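You operate a simulated robot arm through the tools that you are given. There is no shell and no other tool.

You run a simulated robot arm. Do the job below in one go: nothing can be reset, and whatever is moved stays where it is left.

TASK
Crack the brown cube in the press, then let the load off.
Fine: guard and mint valve shut before pumping; valve open at the end, guard still shut. Where these are worked on the way, their far stop is far enough and under half their travel is too little: mint valve.

The check looks at the end state, three seconds after you hand in, the way a careful person would. Anything else that was tipped, shoved, dropped, spilled or broken makes it a failure.

THE ROBOT
A 7-joint arm with a two-finger gripper, fixed in place. Base frame: the origin is at the foot of the arm, x ahead of it, y to its left, z up; the work surface is at about z = 0. Lengths are in m, angles in degrees, forces in N, time in s.
With the tool pointing down near the work surface it reaches from about 0.22 to 0.56 m from the base axis. Its first joint turns from -166.0 to 166.0 degrees. Payload 1.2 kg.
The tool frame sits at the grasp point between the pads (the TCP): z along the fingers, y along the line on which they close. The tips reach 0.022 m beyond it. The gripper opens to 0.092 m; its body begins 0.065 m behind the TCP.
Orientation is told as [roll, pitch, yaw] about the base's x, y, z axes, in that order, counted from this pose: with the fingers straight down and closing along the base's y, the tool's x points along the base's -x, its y along +y and its z along -z.

THE INTERFACE
- The arm moves only by the tool move_arm. Its argument "series" is a list of rows, each a list of 7 numbers: the turn, a rotation vector about the tool's x, y, z in degrees, then the shift along the tool's x, y, z in cm, then the closure in counts, from 0 (fully open) to 255 (shut). In form: [[ax, ay, az, dx, dy, dz, claw], ...]. A call has 1 to 20 rows; each row is the pose to reach, as a shift and turn from the pose commanded when the call began, along the tool's axes at that moment. A row lasts 0.2 s, in which the tool goes at most 0.05 m and 8.6 degrees; a call with a longer step from one row to the next is refused whole, and so is a gripper value outside its range. Where a pose cannot be reached the arm comes as near as it can. A force on the tool above 40 N (or 10 N above the force at the start of the call, whichever is more), or a blocked arm, ends the call early, and 0.2 s more pass. The fingers move at their own pace (about 0.1436 m/s each) and stop on an object; they squeeze with about 26 N. The grip force told is the motor's: it shows also when the fingers shut on nothing. Time passes only in rows, and 0.2 s behind the last, so rows that repeat a pose let the fingers close. It gives the time, the measured TCP pose, the force on the tool (base axes), the opening and the grip force at its end, in the units of the frame above (readings bear some noise), with the torque about the TCP (base axes, N m) and any sound that the robot's microphone picked up, and new pictures: "show" is both (left out), scene, wrist or none.
- Cameras (640 x 400 px; columns grow to the right, rows downward): "scene" is fixed at [0.4, -0.6501, 0.7746]; the picture's right is [0.91, 0.41, 0.00], its down [0.22, -0.48, -0.85] and it looks along [-0.35, 0.77, -0.53] (base axes); focal length 311 px, centre (320, 200). "wrist" rides on the gripper at [0.071, 0.019, -0.102] in the tool frame; the picture's right is [-0.26, 0.97, 0.00], its down [-0.75, -0.20, -0.63] and it looks along [-0.60, -0.16, 0.78] (tool axes); focal length 280 px, centre (320, 200).
- point_at(camera, pixels): for up to 12 pixels [column, row] of the newest picture of that camera ("zoom" is the newest enlarged one), the place [x, y, z] in the base frame of the surface seen there, good to about 0.002 m. No time passes.
- zoom(camera, box): a new picture of the part [left, top, right, bottom] of that camera's present view, enlarged. No time passes.
- job_done(): hands the job in; it is judged then, once.

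Leave the gripper open and the arm clear of the work at the hand-in unless told otherwise.

The tools are called after "Call:" as name(argument=value, ...) on one line, values as JSON. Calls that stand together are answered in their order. move_arm: Moves the arm, as the interface text tells. Its arguments: {"type":"object","properties":{"series":{"type":"array"},"show":{"type":"string","enum":["both","scene","wrist","none"]}},"required":["series"]} The other tools are called the same way: point_at (camera, pixels) gives the place of the surface under pixels of a picture; zoom (camera, box) takes an enlarged picture of a part of a camera's view; job_done () hands the job in.

At the start:

```text
clock: 0.0
tool_pos: [0.2714, 0.1912, 0.386]
tcp_rot: [0.0, 0.0, 0.0]
force: [-0.1, 0.4, 0.4]
wrist_torque: [0.0, 0.0, -0.01]
opening: 0.0917
grasp_force: 0.0
```

scene: 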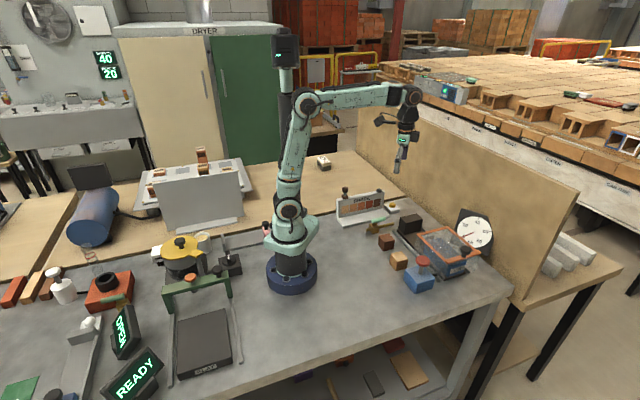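
wrist: 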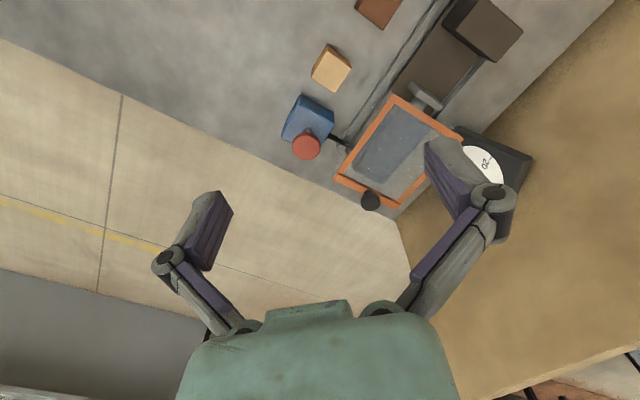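

I see the arm at centre and a press-like device with an orange-framed guard and a dial around scene pixel (445,245). I will zoom in on that area and other places to identify the parts.

Call:
zoom(camera="scene", box=[330, 170, 530, 300])

Call:
zoom(camera="wrist", box=[250, 0, 550, 220])

Call:
zoom(camera="scene", box=[40, 210, 280, 400])

```text
3.08 times, centred on (430, 235) of scene
```

zoom: 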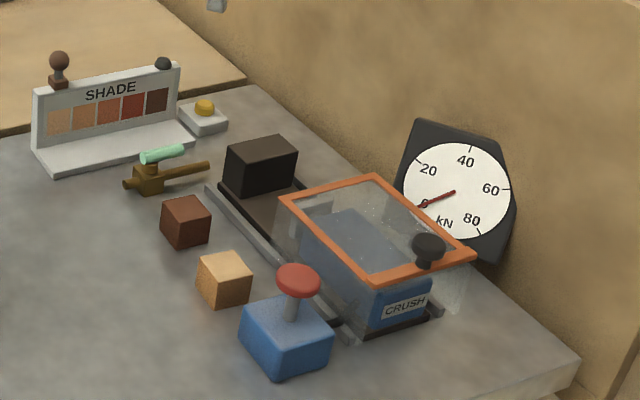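

```text
1.82 times, centred on (400, 110) of wrist
```

zoom: 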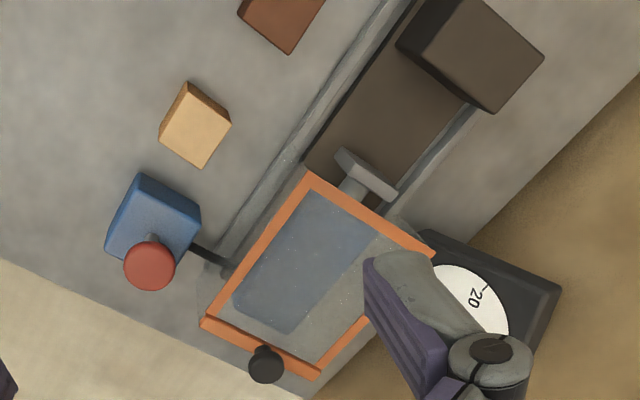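

```text
2.11 times, centred on (160, 305) of scene
```

zoom: 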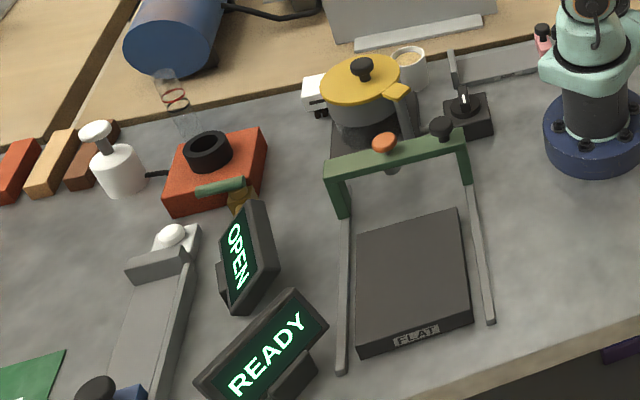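

The press has a horizontal ram (T-head) facing a dark anvil block, an orange-framed sliding guard with a black knob, a blue pump with red plunger, a brass valve with mint lever, and brown/pale cubes. I'll measure points on these in the scene picture and wrist picture.

Call:
zoom(camera="scene", box=[360, 200, 490, 290])

Call:
point_at(camera="wrist", pixels=[[305, 110], [305, 147], [330, 68], [377, 12], [371, 201], [420, 85], [427, 100], [395, 97], [338, 180], [460, 135], [470, 25], [430, 65]])

```text
4.44 times, centred on (425, 245) of scene
```

zoom: 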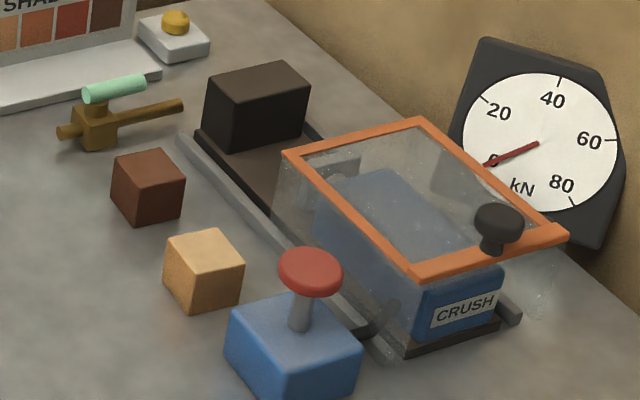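

```text
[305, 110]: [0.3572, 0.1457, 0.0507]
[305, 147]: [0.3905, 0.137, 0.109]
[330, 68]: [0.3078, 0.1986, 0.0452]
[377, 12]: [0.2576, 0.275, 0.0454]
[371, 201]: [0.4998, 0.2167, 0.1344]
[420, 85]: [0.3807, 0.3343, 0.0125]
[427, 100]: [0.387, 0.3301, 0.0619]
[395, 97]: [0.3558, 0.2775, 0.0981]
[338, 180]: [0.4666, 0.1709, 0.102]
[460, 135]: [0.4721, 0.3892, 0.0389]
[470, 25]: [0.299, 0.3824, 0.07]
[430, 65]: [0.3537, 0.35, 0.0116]
```

Now I measure points on the enlarged scene picture: guard corners, knob, valve lever and body, cubes, pump, rails.

Call:
point_at(camera="zoom", pixels=[[287, 155], [420, 120], [563, 237], [413, 273], [498, 222], [490, 248], [85, 97], [143, 83], [95, 125], [180, 105], [62, 133], [312, 268]])

Call:
point_at(camera="zoom", pixels=[[115, 160], [150, 150], [183, 172], [145, 185], [147, 220], [205, 80], [250, 95], [310, 65], [185, 140], [290, 240], [200, 270], [115, 88]])

```text
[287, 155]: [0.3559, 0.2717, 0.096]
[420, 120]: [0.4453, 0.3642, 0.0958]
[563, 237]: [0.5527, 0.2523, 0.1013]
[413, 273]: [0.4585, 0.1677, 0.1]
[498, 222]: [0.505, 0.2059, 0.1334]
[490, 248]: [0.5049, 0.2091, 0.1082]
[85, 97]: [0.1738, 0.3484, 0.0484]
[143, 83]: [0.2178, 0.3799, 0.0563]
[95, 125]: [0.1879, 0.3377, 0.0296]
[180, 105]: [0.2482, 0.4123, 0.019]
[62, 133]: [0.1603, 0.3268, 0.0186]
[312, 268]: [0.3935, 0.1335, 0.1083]
```

```text
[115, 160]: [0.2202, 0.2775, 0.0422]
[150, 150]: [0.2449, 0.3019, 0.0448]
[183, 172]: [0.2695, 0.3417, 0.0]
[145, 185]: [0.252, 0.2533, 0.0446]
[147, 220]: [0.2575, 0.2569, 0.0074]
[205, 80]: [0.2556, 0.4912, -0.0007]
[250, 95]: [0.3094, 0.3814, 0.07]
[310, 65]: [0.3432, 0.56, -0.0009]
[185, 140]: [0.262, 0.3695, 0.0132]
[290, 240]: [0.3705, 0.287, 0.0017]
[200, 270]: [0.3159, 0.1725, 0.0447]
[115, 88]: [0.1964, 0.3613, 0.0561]
```

Press axis runs diagonally (toward -x,+y for the anvil). The mint lever looks lined up with its pipe (around (0.19,0.35,0.05)). I'll raise nothing, just shift the arm high over the valve/press gap to look with the wrist camera.

Call:
move_arm(series=[[0, 0, 0, 3, 4, 1, 0], [0, 0, 0, 6, 8, 2, 0], [0, 0, 0, 9, 12, 4, 0], [0, 0, 0, 10, 14, 5, 0], [0, 0, 0, 10, 14, 5, 0]])

```text
refused: row 1 steps farther than a row can; nothing moved
```

The first row was a little over 5 cm; I'll use smaller steps.

Call:
move_arm(series=[[0, 0, 0, 2.5, 3.5, 1, 0], [0, 0, 0, 5, 7, 2, 0], [0, 0, 0, 7.5, 10.5, 3.5, 0], [0, 0, 0, 10, 14, 5, 0], [0, 0, 0, 10, 14, 5, 0]])

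```text
clock: 1.2
tool_pos: [0.1731, 0.3339, 0.3367]
tcp_rot: [0.0, 0.0, -0.1]
force: [-0.3, -1.0, -0.8]
wrist_torque: [0.0, -0.02, -0.02]
opening: 0.092
grasp_force: 0.0
```

scene: 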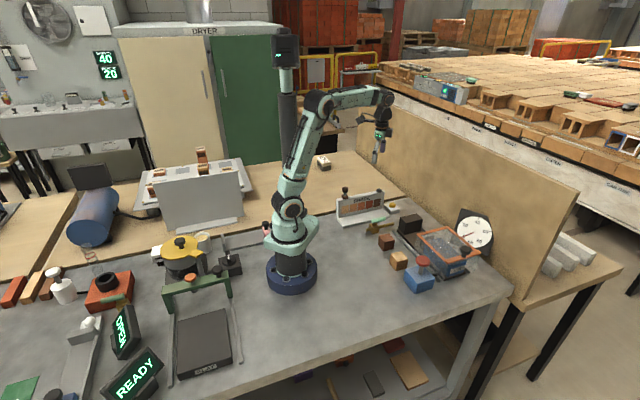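
wrist: 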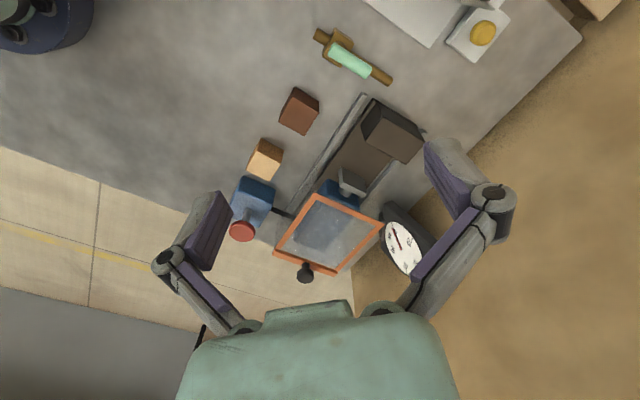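

The whole press is visible from above in the wrist view. I'll enlarge the valve/press part to read the details.

Call:
zoom(camera="wrist", box=[220, 10, 440, 150])

Call:
zoom(camera="wrist", box=[220, 90, 440, 290])

```text
2.86 times, centred on (330, 80) of wrist
```

zoom: 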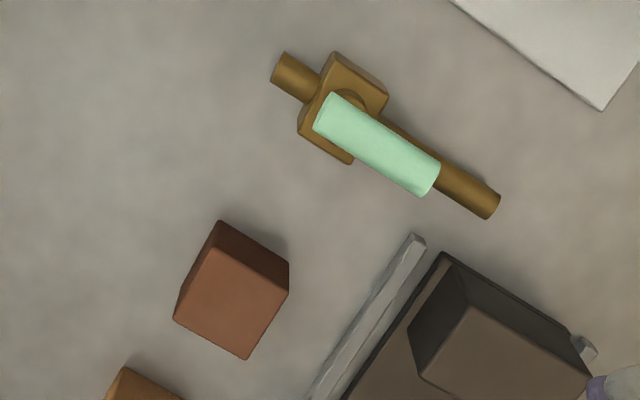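

```text
2.00 times, centred on (330, 190) of wrist
```

zoom: 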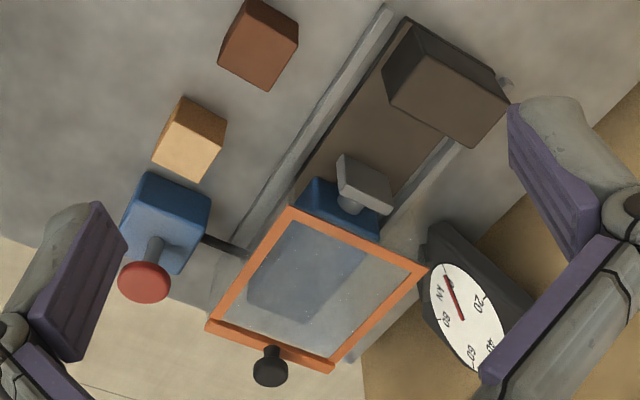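

The lever lies along the pipe (open). I'll measure the second enlarged picture: gap floor, anvil face, ram head, guard corners, knob, cube corners.

Call:
point_at(camera="zoom", pixels=[[222, 62], [268, 86], [296, 43], [250, 10], [385, 100], [472, 140], [505, 100], [425, 60], [345, 165], [385, 205], [370, 130], [440, 130]])

Call:
point_at(camera="zoom", pixels=[[270, 360], [290, 210], [420, 268], [335, 365], [210, 325], [145, 275], [180, 120], [330, 120], [415, 180], [340, 155], [390, 195], [240, 235]])

```text
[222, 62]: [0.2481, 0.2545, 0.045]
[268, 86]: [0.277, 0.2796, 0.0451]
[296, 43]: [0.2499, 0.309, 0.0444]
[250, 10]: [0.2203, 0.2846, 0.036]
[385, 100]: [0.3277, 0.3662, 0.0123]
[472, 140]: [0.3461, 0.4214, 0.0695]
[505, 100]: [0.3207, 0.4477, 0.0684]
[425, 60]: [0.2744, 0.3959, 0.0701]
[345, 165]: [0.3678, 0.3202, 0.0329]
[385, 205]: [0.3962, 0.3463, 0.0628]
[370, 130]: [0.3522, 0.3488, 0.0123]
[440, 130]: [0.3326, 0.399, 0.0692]
```

```text
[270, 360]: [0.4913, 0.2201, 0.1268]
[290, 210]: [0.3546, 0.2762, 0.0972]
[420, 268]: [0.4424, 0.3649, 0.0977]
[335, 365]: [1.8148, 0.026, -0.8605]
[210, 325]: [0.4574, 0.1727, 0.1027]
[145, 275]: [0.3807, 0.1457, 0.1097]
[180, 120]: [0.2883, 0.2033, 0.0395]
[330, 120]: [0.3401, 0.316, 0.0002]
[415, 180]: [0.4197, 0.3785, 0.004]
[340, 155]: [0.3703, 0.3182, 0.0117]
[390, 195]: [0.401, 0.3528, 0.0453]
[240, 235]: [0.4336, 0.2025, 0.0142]
```

Cube top centre is about (0.249,0.282), top at z≈0.045, sides about 42–45°. Press gap: floor z≈0.012, ram head at about −0.034 and anvil face ≈ +0.045 along the press axis, so the cube fits. I'll turn the tool −45° yaw (about tool z +45) and come down over the brown cube to z≈0.17.

Call:
move_arm(series=[[0, 0, 7.5, -1.3, -0.9, 2.6, 0], [0, 0, 15, -2.6, -1.8, 5.2, 0], [0, 0, 22.5, -3.9, -2.7, 7.8, 0], [0, 0, 30, -5.2, -3.5, 10.4, 0], [0, 0, 37.5, -6.4, -4.4, 13, 0], [0, 0, 45, -7.6, -5.2, 15.7, 0], [0, 0, 45, -7.6, -5.2, 15.7, 0]])

```text
clock: 2.8
tool_pos: [0.2494, 0.282, 0.1785]
tcp_rot: [0.0, 0.0, -45.1]
force: [0.3, -0.5, 0.2]
wrist_torque: [0.03, -0.01, 0.05]
opening: 0.0917
grasp_force: 0.1
```

scene: 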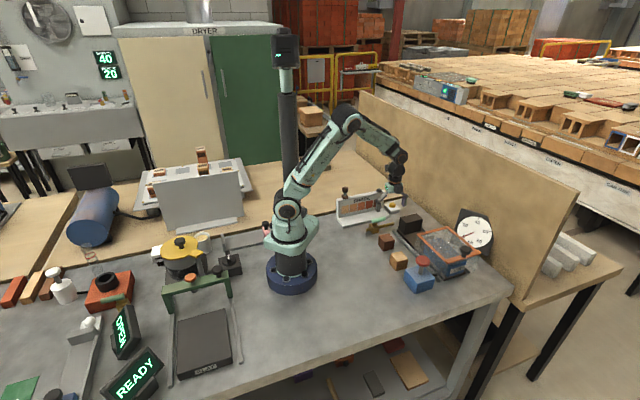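
wrist: 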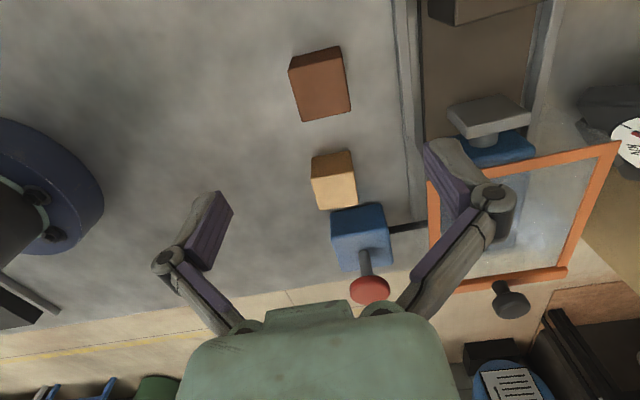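

Brown cube at wrist pixel (320,85). I'll measure its top corners and the gap once more from here.

Call:
zoom(camera="wrist", box=[270, 20, 430, 120])

Call:
point_at(camera="wrist", pixels=[[291, 72], [341, 60], [349, 112], [303, 121], [320, 92], [530, 102], [452, 103], [470, 130], [430, 50], [520, 50], [427, 20], [500, 20]])

```text
4.00 times, centred on (350, 70) of wrist
```

zoom: 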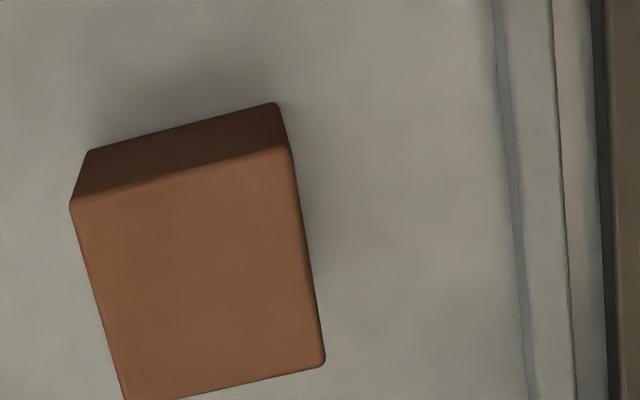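

```text
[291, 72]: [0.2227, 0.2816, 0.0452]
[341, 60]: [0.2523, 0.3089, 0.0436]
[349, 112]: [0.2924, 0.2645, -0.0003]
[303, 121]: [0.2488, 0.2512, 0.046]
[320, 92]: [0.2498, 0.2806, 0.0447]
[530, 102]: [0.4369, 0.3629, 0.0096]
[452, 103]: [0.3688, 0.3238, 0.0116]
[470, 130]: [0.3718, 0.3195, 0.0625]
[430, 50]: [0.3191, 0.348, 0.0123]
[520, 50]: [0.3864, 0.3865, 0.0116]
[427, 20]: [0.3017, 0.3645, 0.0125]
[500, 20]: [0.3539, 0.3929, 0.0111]
```

Cube is 40×40 mm, 45 mm tall, centre (0.2506,0.280), rotated about 42°. I'll turn 3.3° more, descend to z≈0.028 and close on it along the press's cross axis.

Call:
move_arm(series=[[0, 0, 3.3, -0.2, 0, 4, 0], [0, 0, 3.3, -0.23, -0.06, 8, 0], [0, 0, 3.3, -0.23, -0.06, 12, 0], [0, 0, 3.3, -0.23, -0.06, 15, 0], [0, 0, 3.3, -0.23, -0.06, 15, 0], [0, 0, 3.3, -0.23, -0.06, 15, 255], [0, 0, 3.3, -0.23, -0.06, 15, 255], [0, 0, 3.3, -0.23, -0.06, 15, 255]])

```text
clock: 4.6
tool_pos: [0.2479, 0.278, 0.0299]
tcp_rot: [0.1, 0.0, -48.3]
force: [2.3, 2.4, 10.2]
wrist_torque: [-0.09, 0.08, -0.02]
opening: 0.0446
grasp_force: 26.2
```

scene: 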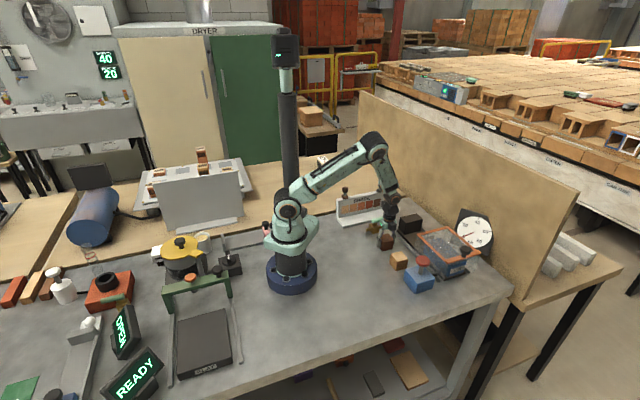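
wrist: 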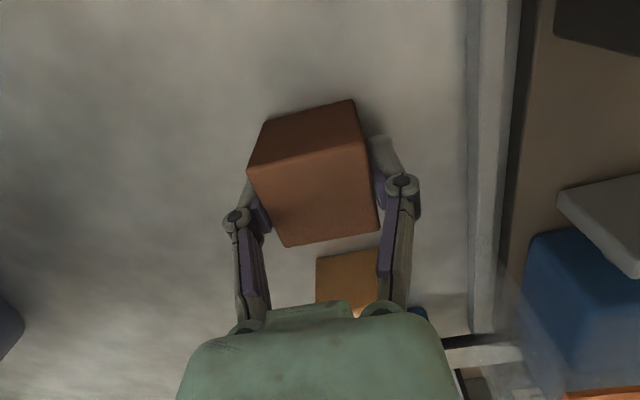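

The cube is held (opening 44.6 mm, grip 26 N). Now lift it straight up about 9 cm and check.

Call:
move_arm(series=[[0, 0, 0, 0, 0, -1.5, 255], [0, 0, 0, 0, 0, -4, 255], [0, 0, 0, 0, 0, -7, 255], [0, 0, 0, 0, 0, -9, 255], [0, 0, 0, 0, 0, -9, 255]])

```text
clock: 5.8
tool_pos: [0.2495, 0.2761, 0.1202]
tcp_rot: [0.0, 0.0, -48.3]
force: [0.4, 0.1, -1.8]
wrist_torque: [0.02, 0.01, 0.03]
opening: 0.0443
grasp_force: 25.4
```

scene: 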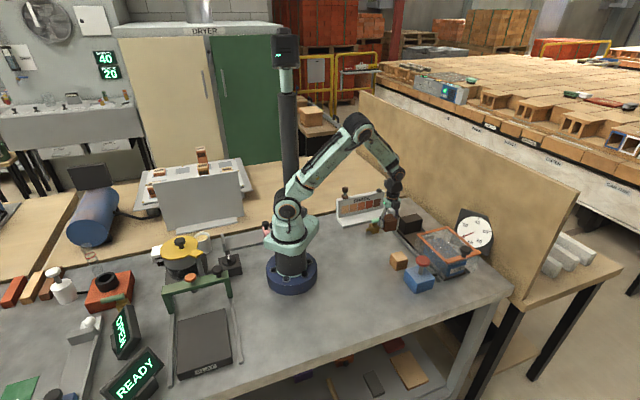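
wrist: 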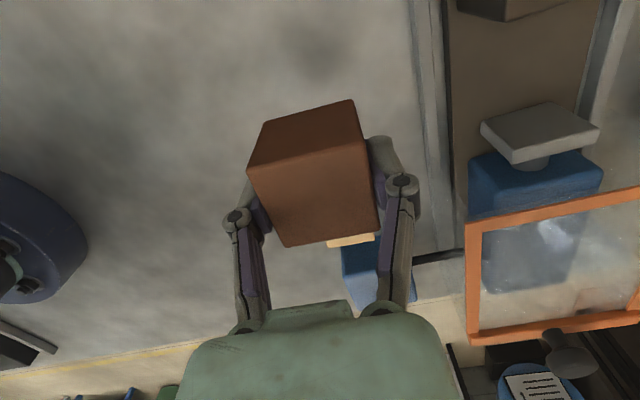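

The cube is lifted and steady. From here I measure the ram head edges and anvil again (wrist pixels around (500,140) and (510,10)).

Call:
point_at(camera="wrist", pixels=[[482, 125], [512, 165], [599, 127], [553, 102], [460, 8], [508, 20], [508, 12], [455, 60], [575, 80], [420, 100], [438, 100], [600, 30]])

Call:
zoom(camera="wrist", box=[400, 0, 640, 180])

```text
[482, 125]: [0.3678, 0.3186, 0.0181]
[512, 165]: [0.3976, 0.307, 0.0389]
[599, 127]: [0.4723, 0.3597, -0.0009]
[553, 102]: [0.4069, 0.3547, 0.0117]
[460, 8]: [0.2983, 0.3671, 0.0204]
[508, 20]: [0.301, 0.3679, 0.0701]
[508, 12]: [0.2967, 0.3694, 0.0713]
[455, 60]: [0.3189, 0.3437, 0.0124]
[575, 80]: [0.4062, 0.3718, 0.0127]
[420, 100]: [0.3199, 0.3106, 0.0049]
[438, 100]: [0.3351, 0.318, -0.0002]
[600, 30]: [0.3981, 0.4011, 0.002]
```

```text
2.22 times, centred on (520, 90) of wrist
```

zoom: 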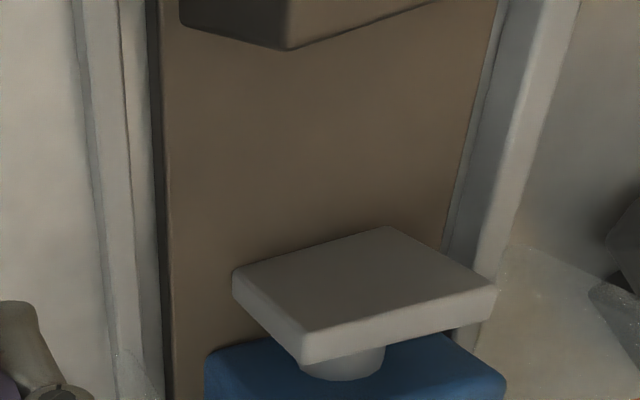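

Gap is from −0.034 (ram) to +0.047 (anvil) along the axis; centre line crosswise 0.509. Before swinging the cube across, I check the partition and gauge distance in the scene picture.

Call:
point_at(camera="scene", pixels=[[450, 170], [480, 190], [520, 250], [500, 260], [460, 210], [475, 230], [490, 245], [465, 250], [430, 190], [395, 195]])

```text
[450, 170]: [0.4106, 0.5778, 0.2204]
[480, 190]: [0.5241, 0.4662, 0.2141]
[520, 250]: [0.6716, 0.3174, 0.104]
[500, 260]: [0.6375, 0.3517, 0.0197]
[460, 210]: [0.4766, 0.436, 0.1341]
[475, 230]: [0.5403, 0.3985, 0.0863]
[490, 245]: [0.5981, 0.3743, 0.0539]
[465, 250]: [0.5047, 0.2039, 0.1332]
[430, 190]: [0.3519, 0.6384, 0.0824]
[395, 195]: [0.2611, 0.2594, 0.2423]
```

The partition is at 0.70 and gauge face at ≈0.645 crosswise, giving ≥0.13 m clearance. Now move across at z≈0.12 to above the gap, turning back 3.3°.

Call:
move_arm(series=[[0, 0, -1, 0, 3.5, 0, 255], [0, 0, -2, 0, 7, 0, 255], [0, 0, -3.3, -0.1, 10.5, 0, 255], [0, 0, -3.3, -0.1, 13.7, 0, 255], [0, 0, -3.3, -0.1, 13.7, 0, 255]])

```text
clock: 7.0
tool_pos: [0.3508, 0.3674, 0.1207]
tcp_rot: [0.0, 0.0, -44.9]
force: [0.2, -0.1, -1.0]
wrist_torque: [0.04, -0.01, 0.0]
opening: 0.0446
grasp_force: 26.2
```

scene: 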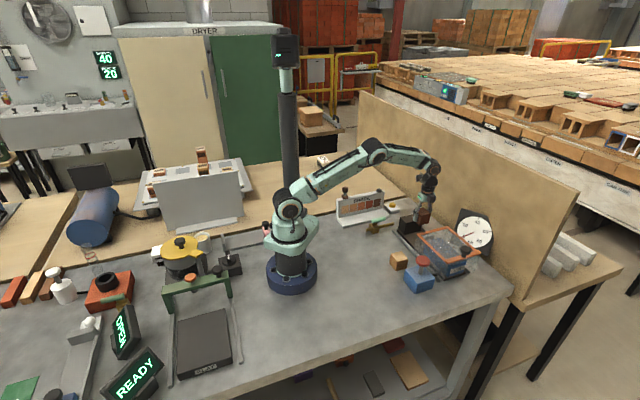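
wrist: 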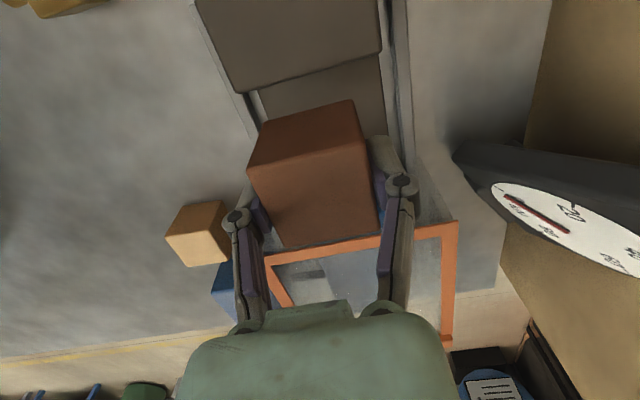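

Cube is above the gap, between ram and anvil, at axis +0.012, cross 0.508. Lower it gently onto the plate (target TCP z ≈0.043).

Call:
move_arm(series=[[0, 0, 0, 0, 0.05, 3, 255], [0, 0, 0, 0, 0.05, 5.5, 255], [0, 0, 0, 0, 0.05, 7, 255], [0, 0, 0, 0, 0.05, 7.5, 255], [0, 0, 0, 0, 0.05, 7.75, 255], [0, 0, 0, 0, 0.05, 7.75, 255]])

```text
clock: 8.4
tool_pos: [0.3516, 0.3685, 0.041]
tcp_rot: [0.0, 0.0, -44.9]
force: [-1.7, -0.7, 5.5]
wrist_torque: [-0.14, 0.02, -0.06]
opening: 0.0446
grasp_force: 25.8
```

scene: 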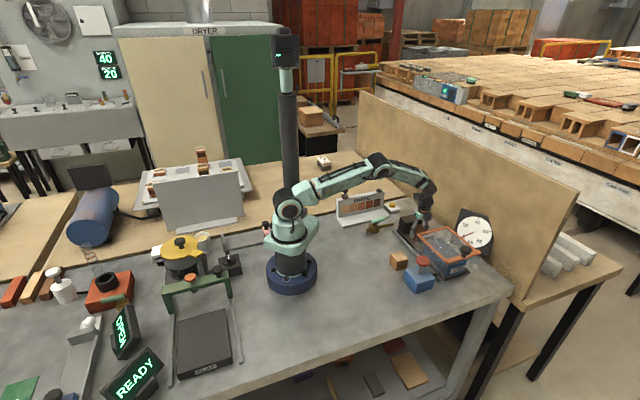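
wrist: 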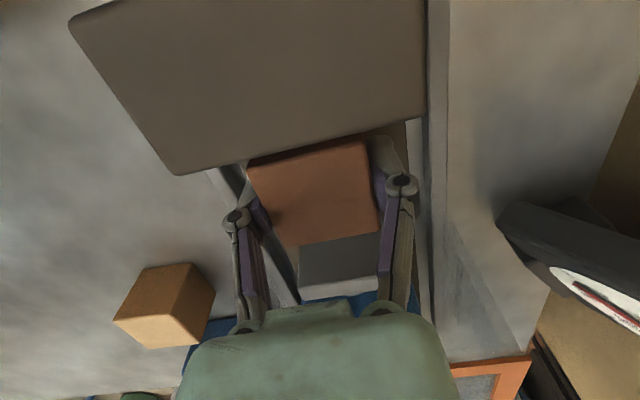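

Contact felt (5.5 N up), the cube rests on the plate between anvil and ram. Open the fingers and rise straight up.

Call:
move_arm(series=[[0, 0, 0, 0, 0.05, 7.7, 150], [0, 0, 0, 0, 0.05, 7.7, 70], [0, 0, 0, 0, 0.05, 7.7, 70], [0, 0, 0, 0, 0.05, 6, 70], [0, 0, 0, 0, 0.05, 3, 70], [0, 0, 0, 0, 0.05, -1, 70], [0, 0, 0, 0, 0.05, -5, 70], [0, 0, 0, 0, 0.05, -9, 70], [0, 0, 0, 0, 0.05, -9, 70]])

```text
refused: row 1 steps farther than a row can; nothing moved
```

Shifts count from the current pose, so rising is negative z from zero; redo.

Call:
move_arm(series=[[0, 0, 0, 0, 0, 0, 150], [0, 0, 0, 0, 0, 0, 70], [0, 0, 0, 0, 0, 0, 70], [0, 0, 0, 0, 0, -2, 70], [0, 0, 0, 0, 0, -5, 70], [0, 0, 0, 0, 0, -9, 70], [0, 0, 0, 0, 0, -13, 70], [0, 0, 0, 0, 0, -16, 70], [0, 0, 0, 0, 0, -16, 70]])

```text
clock: 10.4
tool_pos: [0.3514, 0.3681, 0.2013]
tcp_rot: [0.0, 0.0, -45.0]
force: [-0.3, -0.4, -0.4]
wrist_torque: [0.03, -0.02, 0.01]
opening: 0.0666
grasp_force: 0.1
```

scene: 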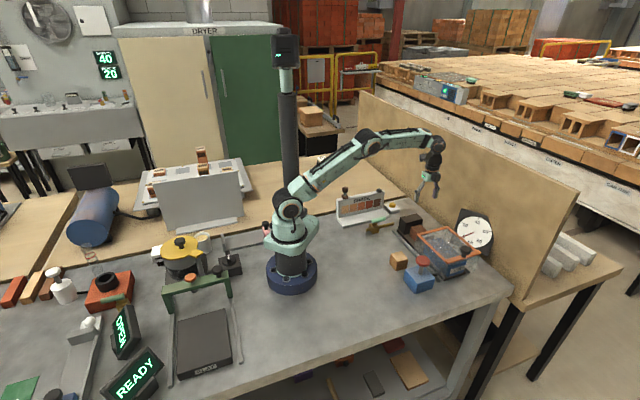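
wrist: 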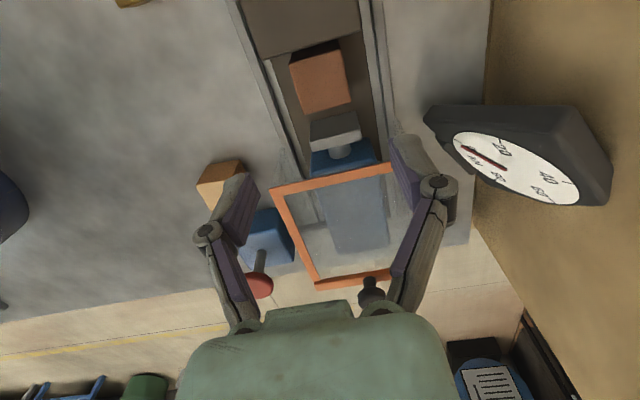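

The cube stands alone in the gap at (320,80). Next, the guard: I need the knob's exact position (wrist pixel (372,290), scene pixel (465,250)).

Call:
zoom(camera="scene", box=[400, 210, 500, 290])

Call:
zoom(camera="wrist", box=[260, 20, 440, 310])

```text
5.00 times, centred on (450, 250) of scene
```

zoom: 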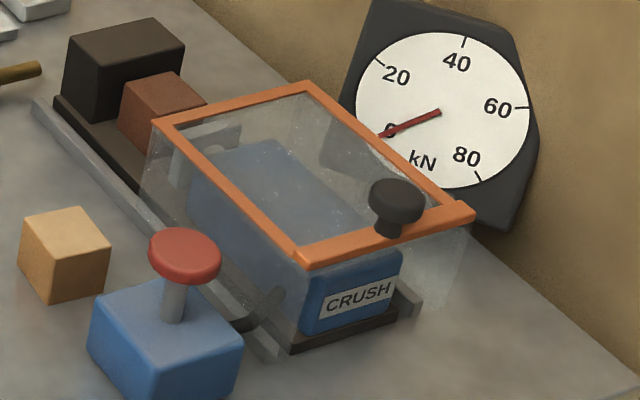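

```text
1.38 times, centred on (350, 165) of wrist
```

zoom: 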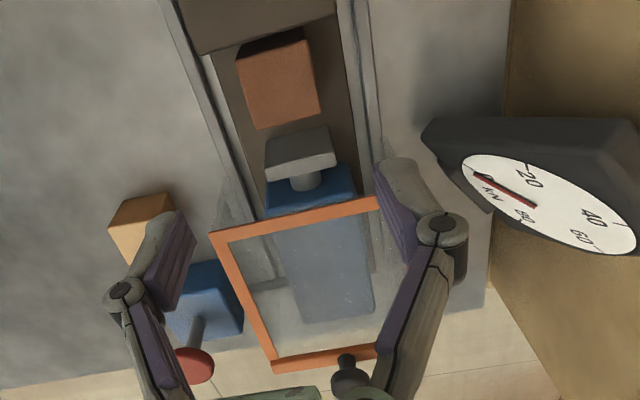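

I'll re-enlarge the scene picture around the knob and sample it.

Call:
zoom(camera="scene", box=[440, 230, 490, 270])

```text
10.00 times, centred on (465, 250) of scene
```

zoom: 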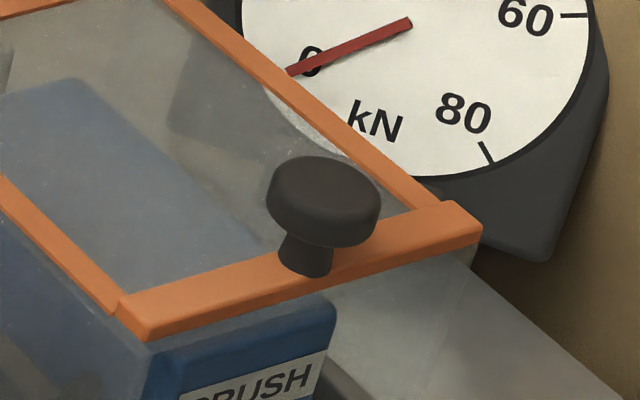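

Call:
point_at(camera="zoom", pixels=[[325, 185], [272, 185], [375, 190], [330, 162], [325, 215], [322, 240], [305, 265], [285, 262], [330, 265], [200, 310], [400, 240], [440, 215]])

```text
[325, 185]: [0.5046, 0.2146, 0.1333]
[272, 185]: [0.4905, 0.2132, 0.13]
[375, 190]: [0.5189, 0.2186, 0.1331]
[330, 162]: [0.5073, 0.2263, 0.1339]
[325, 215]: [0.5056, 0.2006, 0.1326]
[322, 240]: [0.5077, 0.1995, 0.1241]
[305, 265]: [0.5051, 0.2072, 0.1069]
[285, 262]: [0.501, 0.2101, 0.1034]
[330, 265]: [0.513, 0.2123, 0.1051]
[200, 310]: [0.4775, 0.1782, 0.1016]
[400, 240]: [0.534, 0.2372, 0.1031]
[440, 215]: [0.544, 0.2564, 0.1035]
```

Knob centre (0.5055,0.2135), head z 0.12–0.134, diameter ≈28 mm; bar top z≈0.1035. I'll move at z≈0.20 back along the press axis by 21.8 cm to be above the knob, then look.

Call:
move_arm(series=[[0, 0, 0, -4.4, 0, 0, 70], [0, 0, 0, -8.8, 0, 0, 70], [0, 0, 0, -13.2, 0, 0, 70], [0, 0, 0, -17.6, 0, 0, 70], [0, 0, 0, -21.8, 0, 0, 70], [0, 0, 0, -21.8, 0, 0, 70]])

```text
clock: 11.8
tool_pos: [0.5039, 0.2141, 0.202]
tcp_rot: [0.0, 0.0, -44.9]
force: [0.4, 0.5, 1.2]
wrist_torque: [-0.02, -0.01, -0.01]
opening: 0.0667
grasp_force: 0.1
```

scene: 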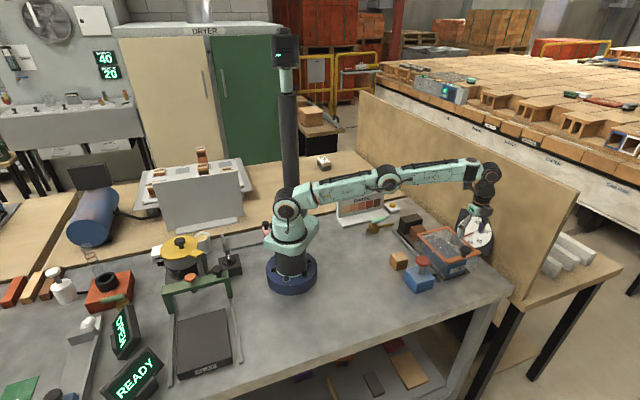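
wrist: 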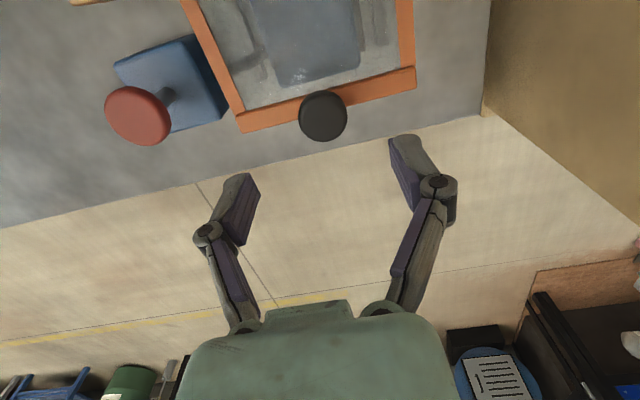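

Knob appears at wrist pixel (323,115), between the finger lines. Check its position once more.

Call:
point_at(camera="wrist", pixels=[[323, 115], [301, 118], [346, 112], [323, 93], [323, 138], [137, 115], [106, 110], [170, 120]])

```text
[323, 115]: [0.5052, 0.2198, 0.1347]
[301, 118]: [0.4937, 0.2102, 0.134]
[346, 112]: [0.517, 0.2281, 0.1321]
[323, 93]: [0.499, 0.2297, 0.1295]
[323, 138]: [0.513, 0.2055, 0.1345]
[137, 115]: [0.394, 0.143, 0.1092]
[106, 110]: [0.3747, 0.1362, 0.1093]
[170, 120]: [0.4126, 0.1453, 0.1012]
```

The knob's centre is within 2 mm of the tool axis. Descend 7.4 cm around the knob and close.

Call:
move_arm(series=[[0, 0, 0, 0, 0.2, 3, 70], [0, 0, 0, 0, 0.2, 5.5, 70], [0, 0, 0, 0, 0.2, 7.4, 70], [0, 0, 0, 0, 0.2, 7.4, 70], [0, 0, 0, 0, 0.2, 7.4, 255], [0, 0, 0, 0, 0.2, 7.4, 255], [0, 0, 0, 0, 0.2, 7.4, 255]])

```text
clock: 13.4
tool_pos: [0.5058, 0.2143, 0.1287]
tcp_rot: [-0.1, -0.1, -44.9]
force: [-6.0, -6.1, 11.0]
wrist_torque: [0.06, 0.1, -0.02]
opening: 0.0306
grasp_force: 27.8
```

scene: 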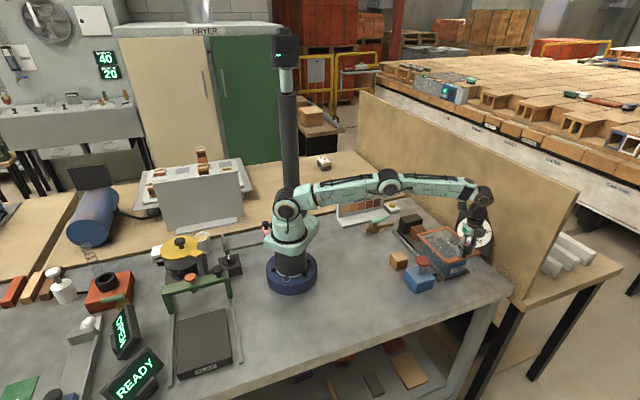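
wrist: 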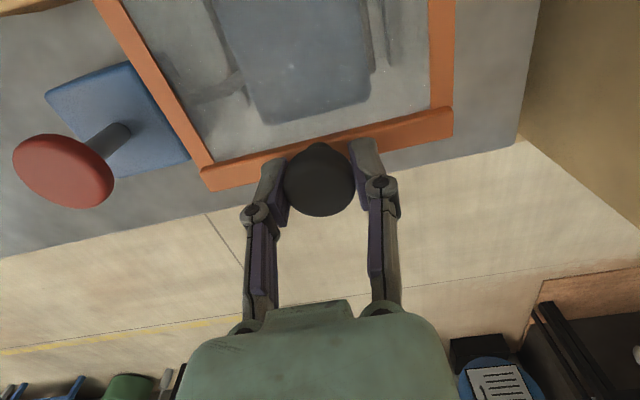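

The knob is gripped (30.6 mm). There's some side and vertical load, so relax by 2 mm up and 1.5 mm sideways, then slide the guard 3 cm along the axis toward the anvil to test.

Call:
move_arm(series=[[0, 0, 0, 0, -0.15, -0.2, 255], [0, 0, 0, 0.5, -0.15, -0.2, 255], [0, 0, 0, 1.2, -0.15, -0.2, 255], [0, 0, 0, 2, -0.15, -0.2, 255], [0, 0, 0, 3, -0.15, -0.2, 255], [0, 0, 0, 3, -0.15, -0.2, 255]])

```text
clock: 14.8
tool_pos: [0.4832, 0.2369, 0.1283]
tcp_rot: [0.1, 0.0, -44.8]
force: [15.0, 14.6, -22.4]
wrist_torque: [-0.01, 0.02, 0.05]
opening: 0.0304
grasp_force: 27.9
```

scene: 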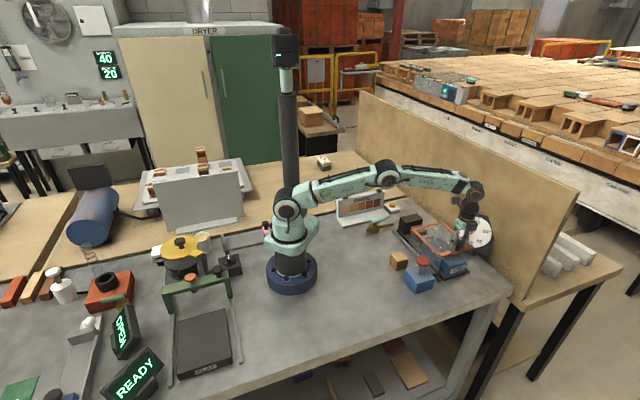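
wrist: 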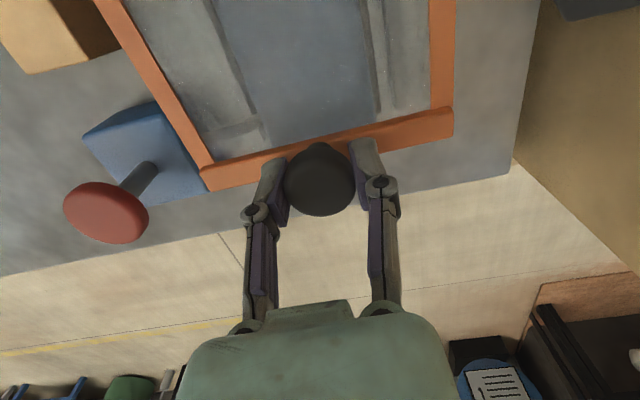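

The guard slid 3 cm with the knob. I overcorrected slightly (21 N side, 22 N down), so back off 1 mm, and slide on another 4 cm.

Call:
move_arm(series=[[0, 0, 0, 0, 0.1, 0.13, 255], [0, 0, 0, 1, 0.1, 0.13, 255], [0, 0, 0, 2, 0.1, 0.13, 255], [0, 0, 0, 3, 0.1, 0.13, 255], [0, 0, 0, 4, 0.1, 0.13, 255], [0, 0, 0, 4, 0.1, 0.13, 255]])

```text
clock: 16.1
tool_pos: [0.4568, 0.2647, 0.1277]
tcp_rot: [-0.5, 0.2, -45.2]
force: [-5.2, -3.8, 4.6]
wrist_torque: [-0.15, -0.12, 0.05]
opening: 0.0306
grasp_force: 28.7
stopped in row 6: the force on the tool passed its limit at 41 N (the readings are from after the stop); the commanded pose is now the measured one
```

scene: 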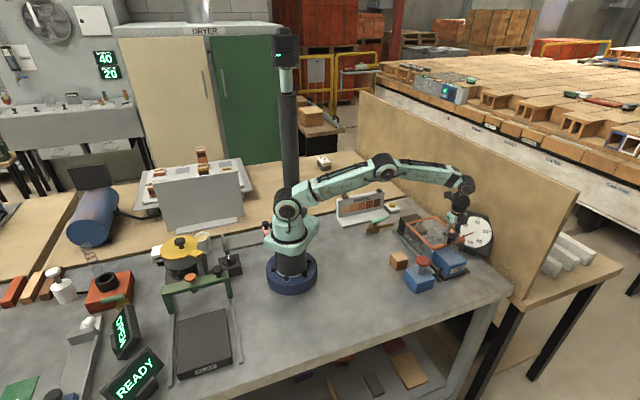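
wrist: 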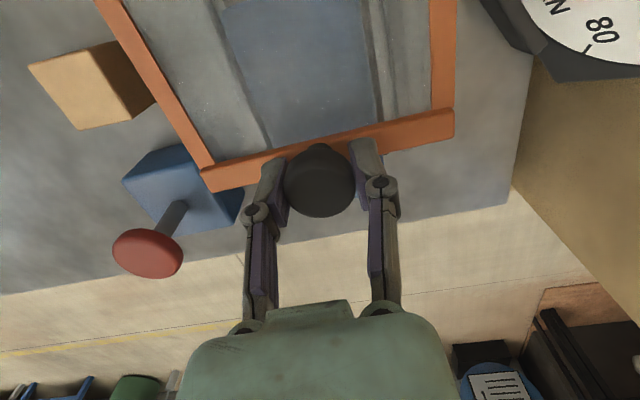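

The call stopped at 41 N after about 6.9 cm of total travel. I'll look closely at the guard and cube before pushing more.

Call:
zoom(camera="scene", box=[380, 200, 480, 290])

Call:
zoom(camera="wrist", box=[80, 0, 540, 280])

```text
4.44 times, centred on (430, 245) of scene
```

zoom: 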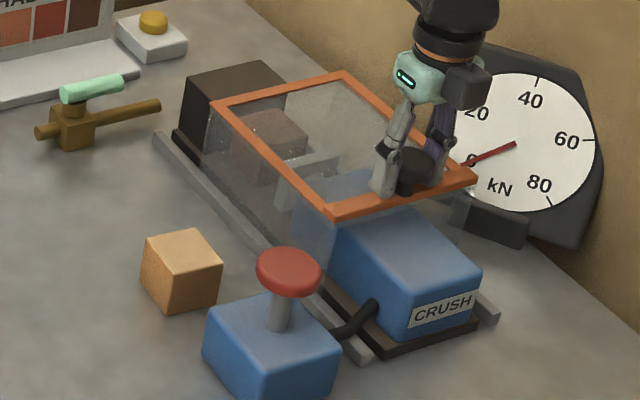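

```text
1.39 times, centred on (310, 140) of wrist
```

zoom: 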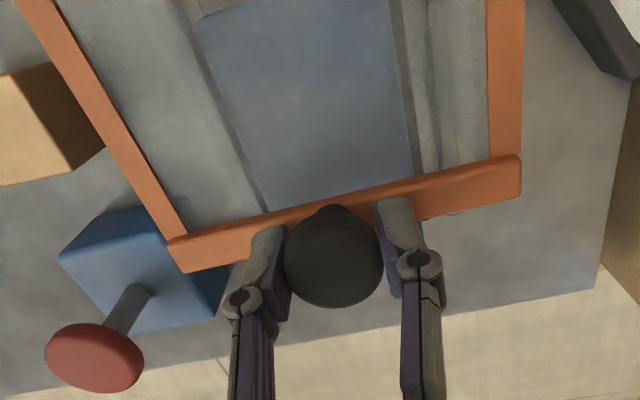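

From the scene the frame now reaches near the anvil. Measure the front corners of the frame and the knob bar.

Call:
point_at(camera="scene", pixels=[[407, 224], [408, 225], [420, 220], [435, 217], [434, 247], [461, 240], [440, 243], [400, 215], [413, 230]])

```text
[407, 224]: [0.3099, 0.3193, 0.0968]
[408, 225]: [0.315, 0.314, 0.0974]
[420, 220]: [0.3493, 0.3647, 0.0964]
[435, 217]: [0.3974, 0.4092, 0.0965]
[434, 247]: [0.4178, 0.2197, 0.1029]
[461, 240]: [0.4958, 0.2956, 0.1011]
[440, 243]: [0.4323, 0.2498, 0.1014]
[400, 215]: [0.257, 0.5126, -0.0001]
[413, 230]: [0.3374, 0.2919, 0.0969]
```

The frame's front edge is at only ≈+0.01 along the axis while the anvil face is at +0.047, so I expect more travel. I'll nudge 3 mm further to see where the force comes from.

Call:
move_arm(series=[[0, 0, 0, 0, 0, 0, 255], [0, 0, 0, 0.1, 0, 0, 255], [0, 0, 0, 0.2, 0, 0, 255], [0, 0, 0, 0.2, 0, 0, 255]], show="none")

```text
clock: 17.1
tool_pos: [0.4566, 0.2664, 0.1277]
tcp_rot: [-0.5, 0.3, -45.1]
force: [-6.7, -7.4, 2.1]
wrist_torque: [-0.09, -0.01, -0.06]
opening: 0.0303
grasp_force: 28.1
```

It moved freely with no axial force; the earlier stop came from sideways strain. Ease 0.5 mm sideways and continue 2 cm in small steps.

Call:
move_arm(series=[[0, 0, 0, 0, -0.05, 0, 255], [0, 0, 0, 0.4, -0.05, 0, 255], [0, 0, 0, 0.8, -0.05, 0, 255], [0, 0, 0, 1.2, -0.05, 0, 255], [0, 0, 0, 1.6, -0.05, 0, 255], [0, 0, 0, 1.6, -0.05, 0, 255]])

```text
clock: 18.5
tool_pos: [0.4438, 0.2775, 0.1284]
tcp_rot: [-0.3, 0.2, -45.1]
force: [4.3, 3.3, 4.5]
wrist_torque: [-0.01, -0.07, -0.04]
opening: 0.0306
grasp_force: 27.9
```

scene: 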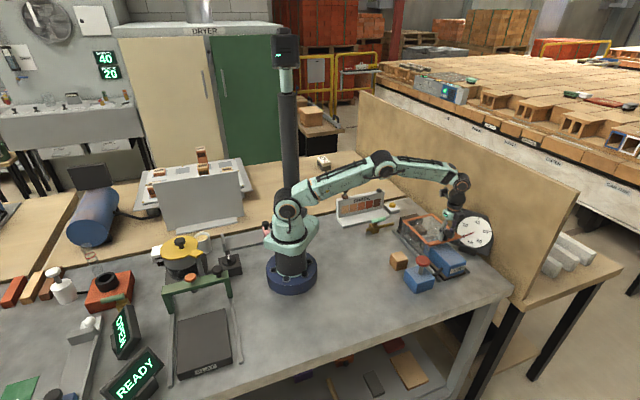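
wrist: 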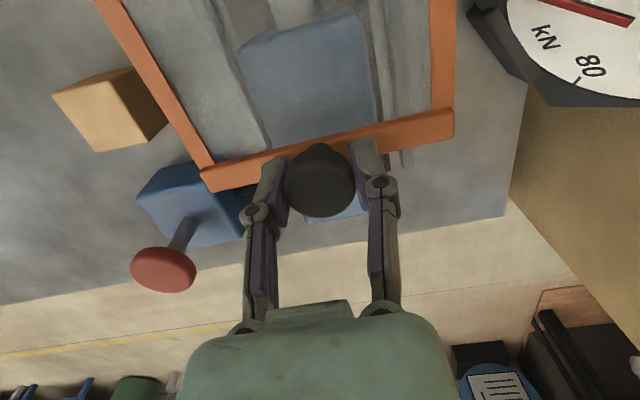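

Good, it slides freely (now −0.118 along the axis). Continue 3 cm more in small steps.

Call:
move_arm(series=[[0, 0, 0, 0.5, 0, 0, 255], [0, 0, 0, 1.0, 0, 0, 255], [0, 0, 0, 1.5, 0, 0, 255], [0, 0, 0, 2.0, 0, 0, 255], [0, 0, 0, 2.5, 0, 0, 255], [0, 0, 0, 2.5, 0, 0, 255]])

```text
clock: 19.9
tool_pos: [0.4264, 0.2943, 0.1277]
tcp_rot: [-0.5, 0.2, -45.1]
force: [-3.6, -3.4, 11.8]
wrist_torque: [-0.18, -0.1, -0.06]
opening: 0.0303
grasp_force: 28.3
```

scene: 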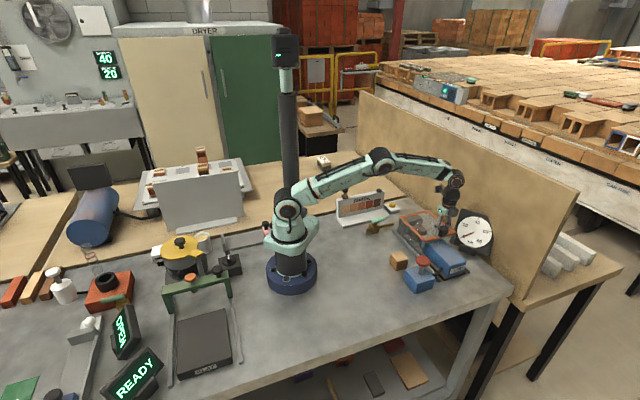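
wrist: 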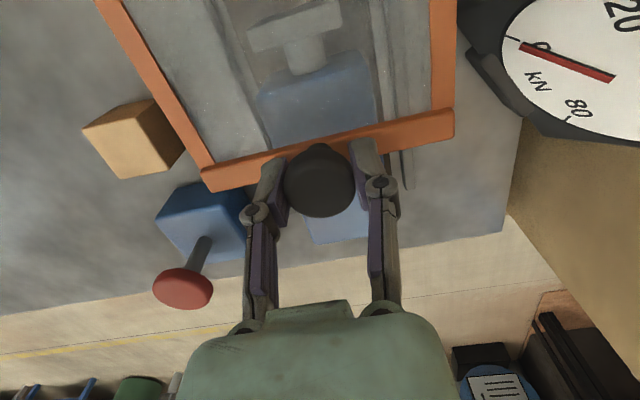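

Now at −0.093; front edge about +0.056, just past the anvil face. Keep sliding to find the end stop.

Call:
move_arm(series=[[0, 0, 0, 0.4, -0.02, -0.05, 255], [0, 0, 0, 0.8, -0.02, -0.05, 255], [0, 0, 0, 1.2, -0.02, -0.05, 255], [0, 0, 0, 1.6, -0.02, -0.05, 255], [0, 0, 0, 2.0, -0.02, -0.05, 255], [0, 0, 0, 2.4, -0.02, -0.05, 255], [0, 0, 0, 2.4, -0.02, -0.05, 255]])

```text
clock: 21.5
tool_pos: [0.4095, 0.3118, 0.1285]
tcp_rot: [-0.4, 0.2, -45.0]
force: [15.8, 16.0, -17.8]
wrist_torque: [-0.06, -0.09, 0.0]
opening: 0.0306
grasp_force: 27.7
```

scene: 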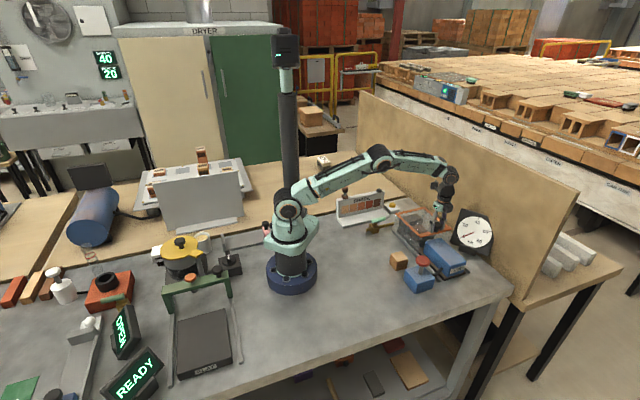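
wrist: 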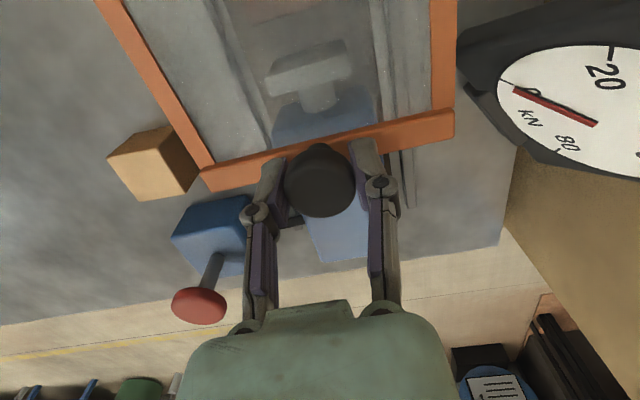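

Still free at −0.069. Before going on I look at the rails' end and the guard's front in the scene.

Call:
zoom(camera="scene", box=[370, 195, 480, 285])

```text
4.44 times, centred on (425, 240) of scene
```

zoom: 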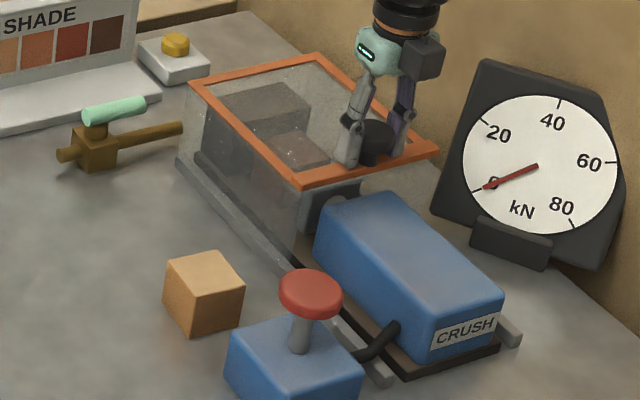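

The guard now covers ram head to anvil, its front close to the rail ends. I ease the side strain and feel for the stop with a few more millimetres.

Call:
move_arm(series=[[0, 0, 0, 0, 0.09, 0.08, 255], [0, 0, 0, 0.2, 0.09, 0.08, 255], [0, 0, 0, 0.4, 0.09, 0.08, 255], [0, 0, 0, 0.6, 0.09, 0.08, 255], [0, 0, 0, 0.6, 0.09, 0.08, 255]], show="none")

```text
clock: 22.7
tool_pos: [0.4055, 0.3154, 0.1283]
tcp_rot: [-0.6, 0.2, -45.2]
force: [-6.8, -7.1, 3.3]
wrist_torque: [-0.08, 0.04, -0.08]
opening: 0.0304
grasp_force: 27.9
```

Still free, at −0.064. Another centimetre in small steps, watching axial force.

Call:
move_arm(series=[[0, 0, 0, 0.2, -0.03, 0, 255], [0, 0, 0, 0.4, -0.03, 0, 255], [0, 0, 0, 0.6, -0.03, 0, 255], [0, 0, 0, 0.8, -0.03, 0, 255], [0, 0, 0, 0.8, -0.03, 0, 255]], show="scene")

Call:
zoom(camera="scene", box=[370, 195, 480, 285])

```text
clock: 23.9
tool_pos: [0.4025, 0.3192, 0.1274]
tcp_rot: [-0.4, 0.0, -45.3]
force: [-1.0, -19.6, 6.7]
wrist_torque: [0.0, 0.16, 0.01]
opening: 0.0304
grasp_force: 28.2
```

scene: 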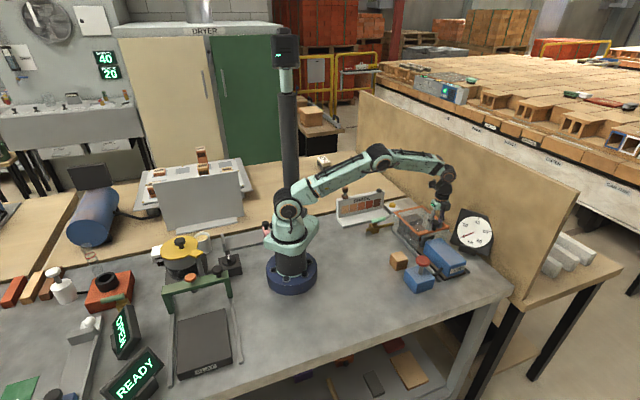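

```text
4.44 times, centred on (425, 240) of scene
```

zoom: 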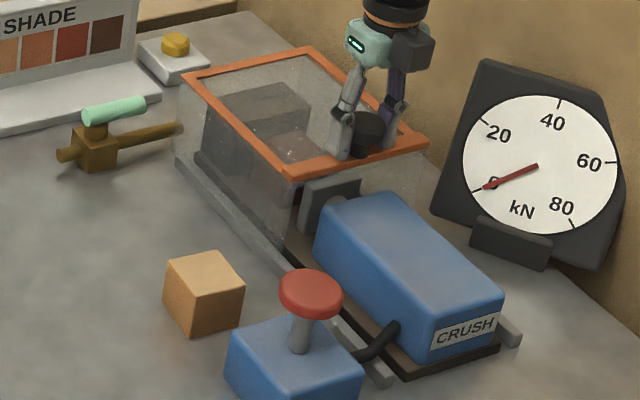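

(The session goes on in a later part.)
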